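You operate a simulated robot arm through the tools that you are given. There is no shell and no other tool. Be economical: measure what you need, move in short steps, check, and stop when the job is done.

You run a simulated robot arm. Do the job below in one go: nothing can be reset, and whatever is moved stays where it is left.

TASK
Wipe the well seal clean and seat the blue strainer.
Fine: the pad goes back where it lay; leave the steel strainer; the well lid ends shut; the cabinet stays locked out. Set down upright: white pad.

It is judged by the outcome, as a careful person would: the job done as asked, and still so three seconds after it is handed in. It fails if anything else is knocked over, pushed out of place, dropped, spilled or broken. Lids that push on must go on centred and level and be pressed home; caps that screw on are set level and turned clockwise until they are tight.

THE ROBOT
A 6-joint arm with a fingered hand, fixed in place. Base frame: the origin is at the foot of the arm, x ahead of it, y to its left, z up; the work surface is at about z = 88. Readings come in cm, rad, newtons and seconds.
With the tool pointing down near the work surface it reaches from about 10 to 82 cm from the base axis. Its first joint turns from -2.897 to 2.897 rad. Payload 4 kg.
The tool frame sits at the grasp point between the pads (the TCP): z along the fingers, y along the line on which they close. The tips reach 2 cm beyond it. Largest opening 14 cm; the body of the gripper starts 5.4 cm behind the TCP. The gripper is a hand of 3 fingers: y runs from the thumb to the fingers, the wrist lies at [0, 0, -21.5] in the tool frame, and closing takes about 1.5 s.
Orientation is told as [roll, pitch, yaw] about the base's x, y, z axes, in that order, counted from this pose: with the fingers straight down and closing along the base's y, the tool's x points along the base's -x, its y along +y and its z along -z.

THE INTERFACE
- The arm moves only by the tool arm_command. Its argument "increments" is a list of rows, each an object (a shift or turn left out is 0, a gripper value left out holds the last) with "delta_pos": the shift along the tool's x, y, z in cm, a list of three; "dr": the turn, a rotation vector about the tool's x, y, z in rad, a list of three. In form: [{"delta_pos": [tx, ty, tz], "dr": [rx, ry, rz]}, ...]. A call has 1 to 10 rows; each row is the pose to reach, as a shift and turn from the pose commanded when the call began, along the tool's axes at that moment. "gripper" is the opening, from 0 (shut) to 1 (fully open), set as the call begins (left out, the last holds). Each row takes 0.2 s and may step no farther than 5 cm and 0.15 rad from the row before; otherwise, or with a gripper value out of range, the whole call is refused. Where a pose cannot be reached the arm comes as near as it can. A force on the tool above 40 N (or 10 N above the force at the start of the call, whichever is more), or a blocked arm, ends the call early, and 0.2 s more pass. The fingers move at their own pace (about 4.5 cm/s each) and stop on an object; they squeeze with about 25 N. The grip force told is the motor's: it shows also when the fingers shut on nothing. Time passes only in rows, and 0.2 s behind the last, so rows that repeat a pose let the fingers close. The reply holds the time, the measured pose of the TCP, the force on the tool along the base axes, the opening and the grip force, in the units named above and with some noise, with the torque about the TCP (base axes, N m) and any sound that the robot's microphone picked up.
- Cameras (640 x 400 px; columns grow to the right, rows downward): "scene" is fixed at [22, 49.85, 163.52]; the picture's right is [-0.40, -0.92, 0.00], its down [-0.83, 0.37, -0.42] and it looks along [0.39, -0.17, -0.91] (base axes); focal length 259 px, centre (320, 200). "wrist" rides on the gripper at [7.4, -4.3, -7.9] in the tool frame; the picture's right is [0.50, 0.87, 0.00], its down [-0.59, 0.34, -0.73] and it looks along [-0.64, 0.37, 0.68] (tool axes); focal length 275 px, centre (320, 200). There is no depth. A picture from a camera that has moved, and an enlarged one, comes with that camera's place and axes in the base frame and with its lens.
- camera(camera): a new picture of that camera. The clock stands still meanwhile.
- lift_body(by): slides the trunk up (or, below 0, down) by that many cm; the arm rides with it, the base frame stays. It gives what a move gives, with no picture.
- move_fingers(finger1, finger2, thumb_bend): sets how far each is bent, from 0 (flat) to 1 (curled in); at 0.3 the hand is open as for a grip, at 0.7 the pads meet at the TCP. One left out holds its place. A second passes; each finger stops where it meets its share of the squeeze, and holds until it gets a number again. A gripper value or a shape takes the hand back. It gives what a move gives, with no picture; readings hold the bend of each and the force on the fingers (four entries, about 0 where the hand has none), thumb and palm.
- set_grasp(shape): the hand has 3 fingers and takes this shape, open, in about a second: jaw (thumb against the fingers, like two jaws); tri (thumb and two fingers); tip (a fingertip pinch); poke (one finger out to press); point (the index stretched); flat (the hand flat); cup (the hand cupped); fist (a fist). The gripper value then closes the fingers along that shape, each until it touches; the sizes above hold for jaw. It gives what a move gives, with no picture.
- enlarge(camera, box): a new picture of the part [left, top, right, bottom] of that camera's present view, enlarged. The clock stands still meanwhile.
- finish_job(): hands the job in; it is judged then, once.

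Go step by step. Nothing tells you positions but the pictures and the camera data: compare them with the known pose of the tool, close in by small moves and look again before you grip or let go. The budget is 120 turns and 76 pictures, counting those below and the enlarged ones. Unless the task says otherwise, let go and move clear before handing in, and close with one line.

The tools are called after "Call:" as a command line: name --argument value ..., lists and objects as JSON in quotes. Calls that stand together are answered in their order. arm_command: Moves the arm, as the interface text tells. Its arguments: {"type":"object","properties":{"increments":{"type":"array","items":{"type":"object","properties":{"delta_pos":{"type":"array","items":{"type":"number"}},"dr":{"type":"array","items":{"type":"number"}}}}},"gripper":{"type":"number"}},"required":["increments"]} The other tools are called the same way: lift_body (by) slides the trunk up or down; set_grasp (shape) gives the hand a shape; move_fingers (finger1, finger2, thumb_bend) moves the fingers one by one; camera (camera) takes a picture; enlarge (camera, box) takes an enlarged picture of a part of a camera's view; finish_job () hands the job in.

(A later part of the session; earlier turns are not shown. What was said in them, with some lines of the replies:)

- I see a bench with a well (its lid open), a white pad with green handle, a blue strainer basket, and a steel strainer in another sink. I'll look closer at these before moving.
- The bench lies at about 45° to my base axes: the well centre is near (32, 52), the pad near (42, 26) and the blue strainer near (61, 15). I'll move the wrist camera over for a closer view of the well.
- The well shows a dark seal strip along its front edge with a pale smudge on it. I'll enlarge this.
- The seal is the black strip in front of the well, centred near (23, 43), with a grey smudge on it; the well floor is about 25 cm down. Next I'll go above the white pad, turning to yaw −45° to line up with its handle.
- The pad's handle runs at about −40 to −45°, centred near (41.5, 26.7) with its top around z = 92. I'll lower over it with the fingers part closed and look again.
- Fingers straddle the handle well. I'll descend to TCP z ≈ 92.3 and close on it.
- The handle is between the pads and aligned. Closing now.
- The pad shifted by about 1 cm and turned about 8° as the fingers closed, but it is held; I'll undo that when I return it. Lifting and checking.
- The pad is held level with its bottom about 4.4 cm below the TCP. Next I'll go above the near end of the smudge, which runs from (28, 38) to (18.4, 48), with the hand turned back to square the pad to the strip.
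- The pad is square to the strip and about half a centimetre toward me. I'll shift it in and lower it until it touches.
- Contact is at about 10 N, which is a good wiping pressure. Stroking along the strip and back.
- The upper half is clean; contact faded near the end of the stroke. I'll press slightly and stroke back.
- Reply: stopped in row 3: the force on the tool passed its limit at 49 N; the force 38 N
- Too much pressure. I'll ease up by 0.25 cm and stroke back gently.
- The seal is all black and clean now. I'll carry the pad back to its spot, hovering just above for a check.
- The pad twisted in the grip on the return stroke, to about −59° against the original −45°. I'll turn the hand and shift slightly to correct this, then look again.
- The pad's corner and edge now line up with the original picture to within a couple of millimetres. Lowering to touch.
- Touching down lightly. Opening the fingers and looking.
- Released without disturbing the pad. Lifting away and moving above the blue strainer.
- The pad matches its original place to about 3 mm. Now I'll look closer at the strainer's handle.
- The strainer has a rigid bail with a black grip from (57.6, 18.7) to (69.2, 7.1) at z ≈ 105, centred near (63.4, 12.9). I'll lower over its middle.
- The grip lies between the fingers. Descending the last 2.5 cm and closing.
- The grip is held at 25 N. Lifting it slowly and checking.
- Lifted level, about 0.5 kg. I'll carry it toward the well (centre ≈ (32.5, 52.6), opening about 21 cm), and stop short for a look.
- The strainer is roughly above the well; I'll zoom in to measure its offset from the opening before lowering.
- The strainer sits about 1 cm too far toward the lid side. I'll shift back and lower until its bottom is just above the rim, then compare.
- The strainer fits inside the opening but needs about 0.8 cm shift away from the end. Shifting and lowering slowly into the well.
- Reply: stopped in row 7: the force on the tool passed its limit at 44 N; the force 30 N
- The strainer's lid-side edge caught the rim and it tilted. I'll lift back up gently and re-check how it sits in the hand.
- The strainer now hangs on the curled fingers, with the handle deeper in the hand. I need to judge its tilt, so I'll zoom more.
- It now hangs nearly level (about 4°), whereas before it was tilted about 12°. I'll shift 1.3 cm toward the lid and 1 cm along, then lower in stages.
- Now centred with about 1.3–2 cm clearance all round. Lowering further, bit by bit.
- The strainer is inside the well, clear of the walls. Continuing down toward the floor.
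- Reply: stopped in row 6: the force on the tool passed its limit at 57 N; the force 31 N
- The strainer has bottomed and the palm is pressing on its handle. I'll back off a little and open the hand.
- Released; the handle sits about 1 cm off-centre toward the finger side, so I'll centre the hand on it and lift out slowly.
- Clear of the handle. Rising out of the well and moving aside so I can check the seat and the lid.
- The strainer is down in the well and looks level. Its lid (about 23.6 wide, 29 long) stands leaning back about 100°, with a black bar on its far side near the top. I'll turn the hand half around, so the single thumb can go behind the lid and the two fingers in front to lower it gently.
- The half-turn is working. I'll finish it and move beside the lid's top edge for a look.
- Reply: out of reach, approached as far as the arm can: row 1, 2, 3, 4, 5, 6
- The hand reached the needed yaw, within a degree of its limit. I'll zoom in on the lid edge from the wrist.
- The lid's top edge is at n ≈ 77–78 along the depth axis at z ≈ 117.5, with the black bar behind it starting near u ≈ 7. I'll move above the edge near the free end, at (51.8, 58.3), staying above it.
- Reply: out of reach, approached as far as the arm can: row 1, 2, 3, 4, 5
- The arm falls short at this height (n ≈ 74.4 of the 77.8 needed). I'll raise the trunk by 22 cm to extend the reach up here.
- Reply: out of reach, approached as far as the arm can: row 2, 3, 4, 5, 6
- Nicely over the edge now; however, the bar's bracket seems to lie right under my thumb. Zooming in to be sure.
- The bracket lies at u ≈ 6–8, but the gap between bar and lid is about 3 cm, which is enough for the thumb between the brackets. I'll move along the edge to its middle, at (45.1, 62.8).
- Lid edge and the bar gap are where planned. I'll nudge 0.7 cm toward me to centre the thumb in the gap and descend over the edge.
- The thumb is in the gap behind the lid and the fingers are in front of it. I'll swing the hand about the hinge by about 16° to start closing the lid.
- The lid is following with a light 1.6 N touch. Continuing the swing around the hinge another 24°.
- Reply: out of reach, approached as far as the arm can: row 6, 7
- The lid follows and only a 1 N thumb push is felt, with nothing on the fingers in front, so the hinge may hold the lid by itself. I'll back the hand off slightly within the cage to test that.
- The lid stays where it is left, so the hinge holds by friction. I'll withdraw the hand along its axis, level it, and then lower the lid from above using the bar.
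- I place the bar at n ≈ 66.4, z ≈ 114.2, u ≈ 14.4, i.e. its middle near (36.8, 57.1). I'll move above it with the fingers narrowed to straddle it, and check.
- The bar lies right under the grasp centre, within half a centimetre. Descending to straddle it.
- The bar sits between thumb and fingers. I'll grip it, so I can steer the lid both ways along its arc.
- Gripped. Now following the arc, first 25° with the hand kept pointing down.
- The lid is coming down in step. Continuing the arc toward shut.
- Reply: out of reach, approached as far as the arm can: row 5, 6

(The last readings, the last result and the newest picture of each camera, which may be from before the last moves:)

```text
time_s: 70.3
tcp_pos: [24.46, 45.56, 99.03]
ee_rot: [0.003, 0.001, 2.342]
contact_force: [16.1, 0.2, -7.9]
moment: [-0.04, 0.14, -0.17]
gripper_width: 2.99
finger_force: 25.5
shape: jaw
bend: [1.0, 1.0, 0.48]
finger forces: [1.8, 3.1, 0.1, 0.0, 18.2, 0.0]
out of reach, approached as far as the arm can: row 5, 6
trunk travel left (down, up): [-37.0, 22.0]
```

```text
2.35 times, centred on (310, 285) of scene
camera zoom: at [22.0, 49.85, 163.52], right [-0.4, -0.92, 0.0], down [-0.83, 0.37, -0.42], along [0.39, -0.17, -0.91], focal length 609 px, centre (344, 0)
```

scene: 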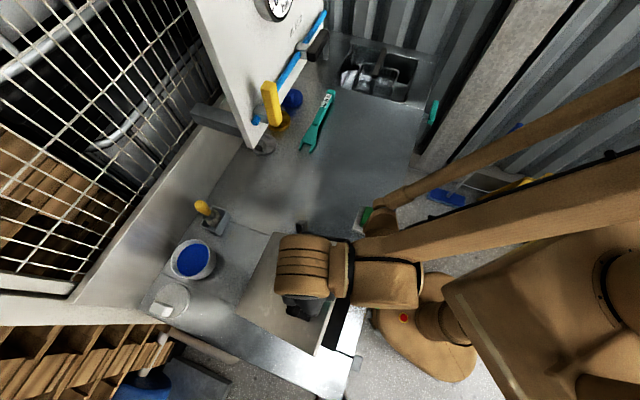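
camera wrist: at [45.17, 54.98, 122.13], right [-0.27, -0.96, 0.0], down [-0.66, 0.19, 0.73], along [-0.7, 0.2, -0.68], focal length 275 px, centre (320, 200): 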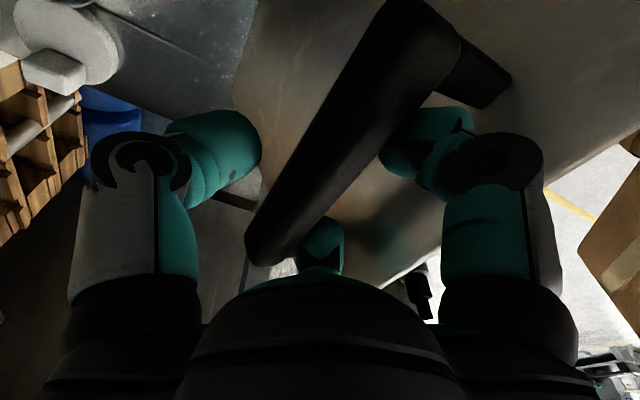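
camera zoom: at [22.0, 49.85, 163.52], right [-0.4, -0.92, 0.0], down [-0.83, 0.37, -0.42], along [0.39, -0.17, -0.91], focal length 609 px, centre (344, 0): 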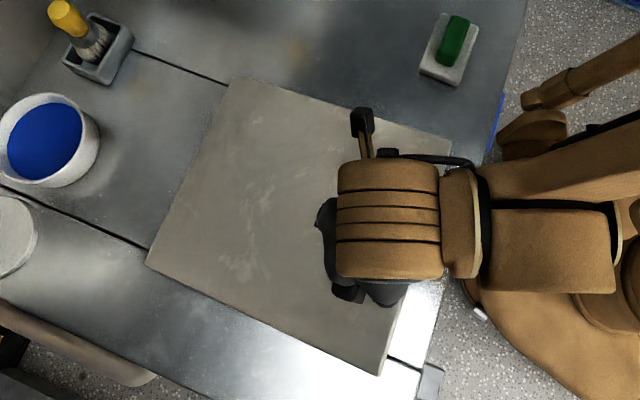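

The lid is about 15° from shut; the raised trunk now limits how low I can go. I'll release the bar, rise, and lower the trunk back before pressing it home.

Call:
arm_command --increments '[{"delta_pos": [0, 0, 0]}, {"delta_pos": [0, 0, 0]}, {"delta_pos": [0, 0, 0]}, {"delta_pos": [0, 0, 0]}, {"delta_pos": [0, 0, -3]}, {"delta_pos": [0, 0, -7]}, {"delta_pos": [0, 0, -12]}, {"delta_pos": [0, 0, -17]}, {"delta_pos": [0, 0, -22]}, {"delta_pos": [0, 0, -26]}]' --gripper 0.45

Call:
camera --camera "scene"

```text
time_s: 72.5
tcp_pos: [23.91, 45.42, 124.73]
ee_rot: [0.001, 0.003, 2.342]
contact_force: [0.6, 0.1, 0.0]
moment: [0.01, 0.0, -0.01]
gripper_width: 6.29
finger_force: 0.1
shape: jaw
bend: [0.36, 0.36, 0.35]
finger forces: [0.0, 0.1, 0.0, 0.0, 0.1, 0.1]
trunk travel left (down, up): [-37.0, 22.0]
```

```text
6 pictures are left
```

scene: 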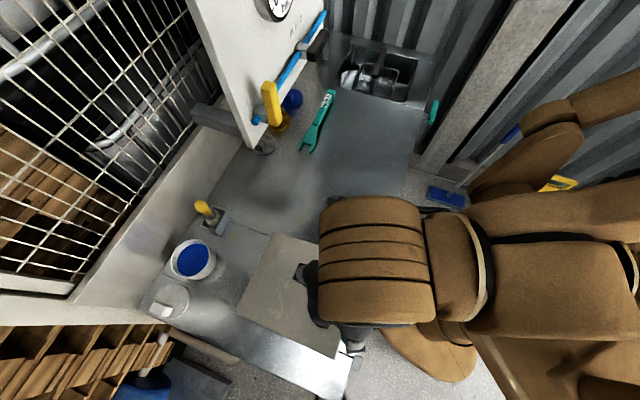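

Lid stays put. Lowering the trunk 14 cm with the hand well above, then closing the fingers for pressing.

Call:
lift_body --by -14

Call:
arm_command --increments '[{"delta_pos": [0, -3, 0]}, {"delta_pos": [0, -6, 0]}, {"delta_pos": [0, -8.5, 0]}, {"delta_pos": [0, -8.5, 0]}, {"delta_pos": [0, -8.5, 0]}, {"delta_pos": [0, -8.5, 0]}, {"delta_pos": [0, -8.5, 0]}]' --gripper 0

Call:
camera --camera "wrist"

```text
time_s: 74.1
tcp_pos: [23.96, 45.52, 110.68]
ee_rot: [0.0, 0.005, 2.343]
contact_force: [-0.4, -0.1, 0.5]
moment: [-0.02, 0.01, -0.01]
gripper_width: 6.28
finger_force: 0.0
shape: jaw
bend: [0.36, 0.36, 0.35]
finger forces: [0.0, 0.0, 0.1, 0.1, 0.1, 0.0]
trunk travel left (down, up): [-23.0, 36.0]
```

```text
time_s: 75.7
tcp_pos: [30.06, 51.42, 110.9]
ee_rot: [0.002, 0.005, 2.342]
contact_force: [-0.5, -0.4, 0.2]
moment: [0.01, 0.01, -0.02]
gripper_width: 0.01
finger_force: 25.5
shape: jaw
bend: [0.72, 0.72, 0.7]
finger forces: [0.1, 0.0, 0.0, 0.0, 0.1, 0.0]
trunk travel left (down, up): [-23.0, 36.0]
```

```text
5 pictures are left
camera wrist: at [38.29, 49.09, 118.65], right [-0.27, -0.96, 0.0], down [-0.65, 0.19, 0.73], along [-0.71, 0.2, -0.68], focal length 275 px, centre (320, 200)
```

wrist: 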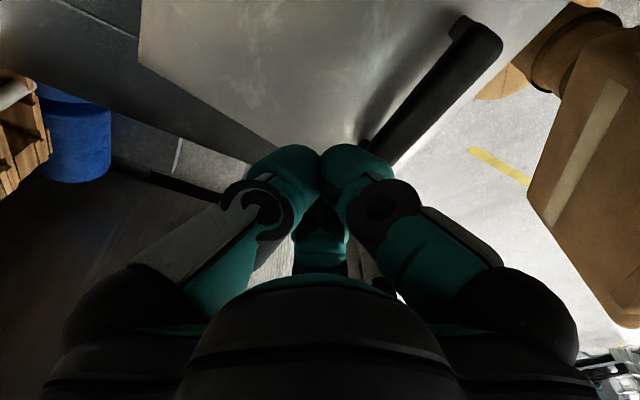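

The closed fingertips are over the lid between bar and hinge. Pressing down gently.

Call:
arm_command --increments '[{"delta_pos": [0, 0, 4.5]}, {"delta_pos": [0, 0, 9]}, {"delta_pos": [0, 0, 12]}, {"delta_pos": [0, 0, 14]}, {"delta_pos": [0, 0, 15.5]}, {"delta_pos": [0, 0, 16.8]}, {"delta_pos": [0, 0, 18]}, {"delta_pos": [0, 0, 19]}, {"delta_pos": [0, 0, 19.7]}, {"delta_pos": [0, 0, 20.2]}]'

Call:
enlarge --camera "scene" --box '[200, 200, 420, 370]'

```text
time_s: 77.7
tcp_pos: [30.14, 51.28, 91.93]
ee_rot: [-0.003, 0.002, 2.342]
contact_force: [-0.2, -0.8, 26.4]
moment: [-0.08, 0.12, 0.0]
gripper_width: 0.0
finger_force: 25.0
shape: jaw
bend: [0.72, 0.72, 0.7]
finger forces: [0.1, 0.0, 0.1, 0.0, 0.0, 0.0]
trunk travel left (down, up): [-23.0, 36.0]
stopped in row 9: the force on the tool passed its limit at 55 N (the readings are from after the stop); the commanded pose is now the measured one
```

```text
2.35 times, centred on (310, 285) of scene
camera zoom: at [22.0, 49.85, 163.52], right [-0.4, -0.92, 0.0], down [-0.83, 0.37, -0.42], along [0.39, -0.17, -0.91], focal length 609 px, centre (344, 0)
```

zoom: 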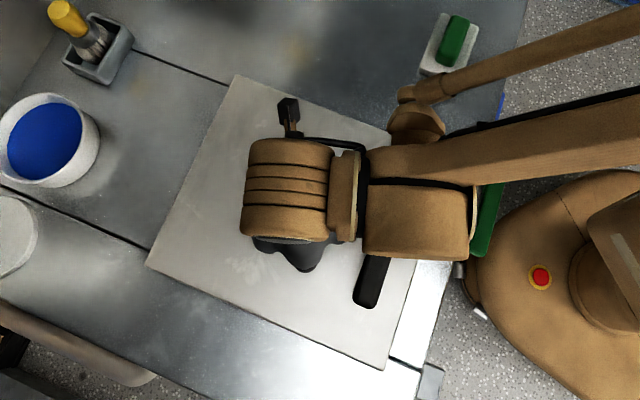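

The lid has gone down to z ≈ 90 under the fingertips with firm resistance, so it looks shut. Lifting off and moving back to check everything.

Call:
arm_command --increments '[{"delta_pos": [0, 0, -4]}, {"delta_pos": [0, 0, -9]}, {"delta_pos": [0, 0, -14]}, {"delta_pos": [0, 0, -19]}, {"delta_pos": [0, 0, -24]}, {"delta_pos": [0, 0, -28]}, {"delta_pos": [0, 4.5, -28]}, {"delta_pos": [0, 9, -28]}, {"delta_pos": [0, 13.5, -28]}, {"delta_pos": [0, 18, -28]}]'

Call:
enlarge --camera "scene" --box '[200, 170, 420, 370]'

```text
time_s: 79.9
tcp_pos: [17.03, 39.33, 119.61]
ee_rot: [-0.004, 0.003, 2.342]
contact_force: [0.0, -0.1, 0.0]
moment: [0.03, -0.01, -0.03]
gripper_width: 0.02
finger_force: 24.7
shape: jaw
bend: [0.72, 0.72, 0.7]
finger forces: [0.0, 0.1, 0.0, 0.0, 0.0, 0.1]
trunk travel left (down, up): [-23.0, 36.0]
```

```text
2.00 times, centred on (310, 270) of scene
camera zoom: at [22.0, 49.85, 163.52], right [-0.4, -0.92, 0.0], down [-0.83, 0.37, -0.42], along [0.39, -0.17, -0.91], focal length 517 px, centre (340, 60)
```

zoom: 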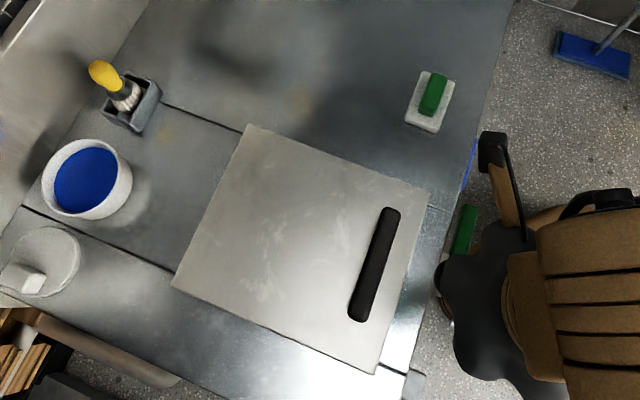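

The lid looks flat. To be sure that it's shut all the way at the free edge, I'll press once more nearer that edge and compare contact height (91.9 before).

Call:
arm_command --increments '[{"delta_pos": [0, -4, 0]}, {"delta_pos": [0, -8, 0]}, {"delta_pos": [0, -11.6, 4]}, {"delta_pos": [0, -11.6, 9]}, {"delta_pos": [0, -11.6, 14]}, {"delta_pos": [0, -11.6, 19]}, {"delta_pos": [0, -11.6, 23]}, {"delta_pos": [0, -11.6, 25]}, {"delta_pos": [0, -11.6, 26.5]}, {"delta_pos": [0, -11.6, 27]}]'

Call:
arm_command --increments '[{"delta_pos": [0, 0, 0.3]}, {"delta_pos": [0, 0, 0.6]}, {"delta_pos": [0, 0, 0.9]}, {"delta_pos": [0, 0, 1.2]}]'

```text
refused: row 3 steps farther than a row can; nothing moved
```

```text
time_s: 80.9
tcp_pos: [17.26, 38.99, 118.31]
ee_rot: [-0.004, 0.001, 2.342]
contact_force: [0.2, -0.6, -0.2]
moment: [0.0, 0.03, 0.01]
gripper_width: 0.0
finger_force: 25.3
shape: jaw
bend: [0.72, 0.72, 0.7]
finger forces: [0.1, 0.1, 0.0, 0.0, 0.0, 0.1]
trunk travel left (down, up): [-23.0, 36.0]
```

The first call was refused for one step's size, so only a small move in the air happened. Redoing it.

Call:
arm_command --increments '[{"delta_pos": [0, -4, 0]}, {"delta_pos": [0, -8, 0]}, {"delta_pos": [0, -11.6, 0]}, {"delta_pos": [0, -11.6, 5]}, {"delta_pos": [0, -11.6, 10]}, {"delta_pos": [0, -11.6, 15]}, {"delta_pos": [0, -11.6, 20]}, {"delta_pos": [0, -11.6, 24]}, {"delta_pos": [0, -11.6, 25.5]}]'

Call:
arm_command --increments '[{"delta_pos": [0, 0, 0.3]}, {"delta_pos": [0, 0, 0.6]}, {"delta_pos": [0, 0, 0.9]}, {"delta_pos": [0, 0, 1.2]}]'

```text
time_s: 82.8
tcp_pos: [26.29, 47.84, 94.25]
ee_rot: [-0.011, 0.003, 2.342]
contact_force: [19.8, 18.0, 6.6]
moment: [-0.56, 0.43, 0.56]
gripper_width: 0.0
finger_force: 24.8
shape: jaw
bend: [0.72, 0.72, 0.7]
finger forces: [24.9, 1.2, 0.0, 0.1, 0.0, 0.0]
trunk travel left (down, up): [-23.0, 36.0]
stopped in row 9: the force on the tool passed its limit at 64 N (the readings are from after the stop); the commanded pose is now the measured one
```

```text
time_s: 83.1
tcp_pos: [26.18, 47.7, 94.15]
ee_rot: [-0.011, 0.003, 2.339]
contact_force: [13.7, 13.5, 13.3]
moment: [-0.73, 0.33, 0.37]
gripper_width: 0.01
finger_force: 24.6
shape: jaw
bend: [0.72, 0.72, 0.7]
finger forces: [21.4, 1.6, 0.0, 0.1, 0.0, 0.0]
trunk travel left (down, up): [-23.0, 36.0]
stopped in row 1: the force on the tool passed its limit at 47 N (the readings are from after the stop); the commanded pose is now the measured one
```

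A finger met the bar sideways. I'll back off, go up, and press a bit further from the bar.

Call:
arm_command --increments '[{"delta_pos": [0, -0.5, -0.5]}, {"delta_pos": [0, -1, -2.5]}, {"delta_pos": [0, -2.5, -2.5]}, {"delta_pos": [0, -2.5, 0]}, {"delta_pos": [0, -2.5, 1]}, {"delta_pos": [0, -2.5, 1.5]}, {"delta_pos": [0, -2.5, 1.8]}, {"delta_pos": [0, -2.5, 2.1]}, {"delta_pos": [0, -2.5, 2.3]}]'

Call:
enlarge --camera "scene" --box '[200, 200, 420, 370]'

```text
time_s: 85.1
tcp_pos: [27.88, 49.44, 91.89]
ee_rot: [-0.012, 0.003, 2.341]
contact_force: [-0.2, -0.3, 0.1]
moment: [0.0, -0.01, 0.04]
gripper_width: 0.02
finger_force: 24.7
shape: jaw
bend: [0.72, 0.72, 0.7]
finger forces: [0.0, 0.0, 0.0, 0.0, 0.0, 0.0]
trunk travel left (down, up): [-23.0, 36.0]
```

```text
2.35 times, centred on (310, 285) of scene
camera zoom: at [22.0, 49.85, 163.52], right [-0.4, -0.92, 0.0], down [-0.83, 0.37, -0.42], along [0.39, -0.17, -0.91], focal length 609 px, centre (344, 0)
```

zoom: 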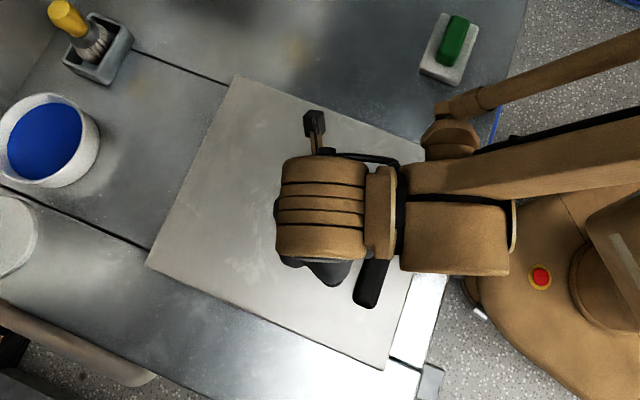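

No contact yet at z = 91.9 nearer the free edge, so the lid isn't raised there. One small further press confirms it.

Call:
arm_command --increments '[{"delta_pos": [0, 0, 0.15]}, {"delta_pos": [0, 0, 0.3]}, {"delta_pos": [0, 0, 0.45]}, {"delta_pos": [0, 0, 0.6]}, {"delta_pos": [0, 0, 0.75]}]'

```text
time_s: 85.7
tcp_pos: [27.9, 49.38, 91.8]
ee_rot: [-0.016, 0.004, 2.341]
contact_force: [1.0, 2.2, 29.7]
moment: [-0.04, 0.16, -0.03]
gripper_width: 0.0
finger_force: 25.1
shape: jaw
bend: [0.72, 0.72, 0.7]
finger forces: [0.1, 0.0, 0.0, 0.0, 0.1, 0.0]
trunk travel left (down, up): [-23.0, 36.0]
stopped in row 3: the force on the tool passed its limit at 48 N (the readings are from after the stop); the commanded pose is now the measured one
```

The contact height is the same (91.8), so the lid is level and shut. Moving clear for a final check.

Call:
arm_command --increments '[{"delta_pos": [0, 0, -4]}, {"delta_pos": [0, 0, -9]}, {"delta_pos": [0, 0, -14]}, {"delta_pos": [0, 0, -19]}, {"delta_pos": [0, 0, -24]}, {"delta_pos": [0, 0, -28]}, {"delta_pos": [0, 4.5, -30]}, {"delta_pos": [0, 9, -30]}, {"delta_pos": [0, 13.5, -30]}, {"delta_pos": [0, 16, -30]}]'

Call:
camera --camera "scene"

Call:
enlarge --camera "scene" --box '[320, 150, 420, 270]'

```text
time_s: 87.9
tcp_pos: [16.3, 38.05, 121.28]
ee_rot: [-0.013, 0.003, 2.339]
contact_force: [-0.1, -0.5, 0.1]
moment: [-0.01, 0.0, -0.04]
gripper_width: 0.0
finger_force: 24.8
shape: jaw
bend: [0.72, 0.72, 0.7]
finger forces: [0.1, 0.1, 0.1, 0.0, 0.0, 0.0]
trunk travel left (down, up): [-23.0, 36.0]
```

```text
1 pictures are left
```

scene: 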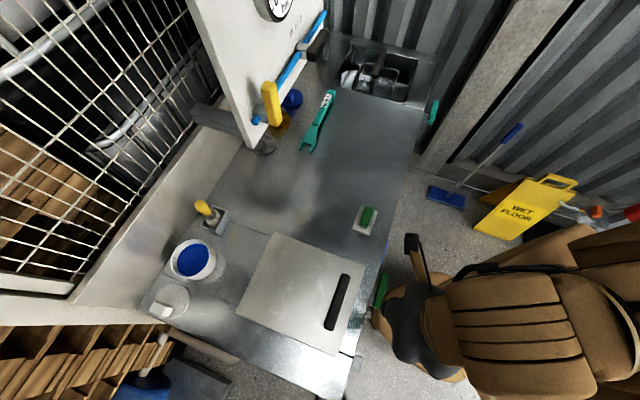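

```text
3.33 times, centred on (370, 210) of scene
camera zoom: at [22.0, 49.85, 163.52], right [-0.4, -0.92, 0.0], down [-0.83, 0.37, -0.42], along [0.39, -0.17, -0.91], focal length 862 px, centre (153, 167)
```

zoom: 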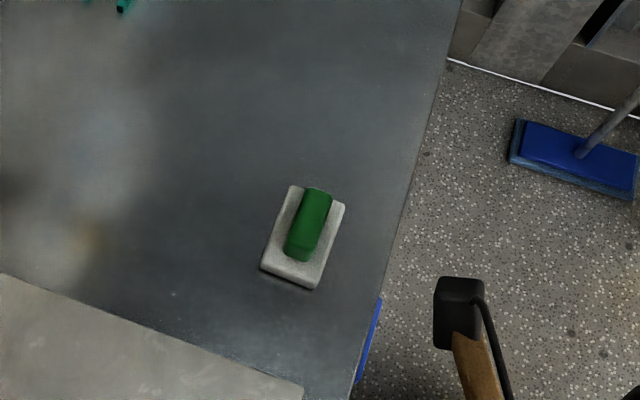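

The lid is flat and shut, and the pad is upright within about 3 mm of where it lay. The steel strainer, cabinet lockout and everything else look undisturbed, and the hand is clear, so I'm handing in.

Call:
finish_job

```text
The job is handed in.
```

The well seal is wiped clean, the blue strainer is seated in the well, and the lid is shut over it. The white pad is back upright within about 3 mm of where it lay. The steel strainer and the cabinet lockout were not touched.
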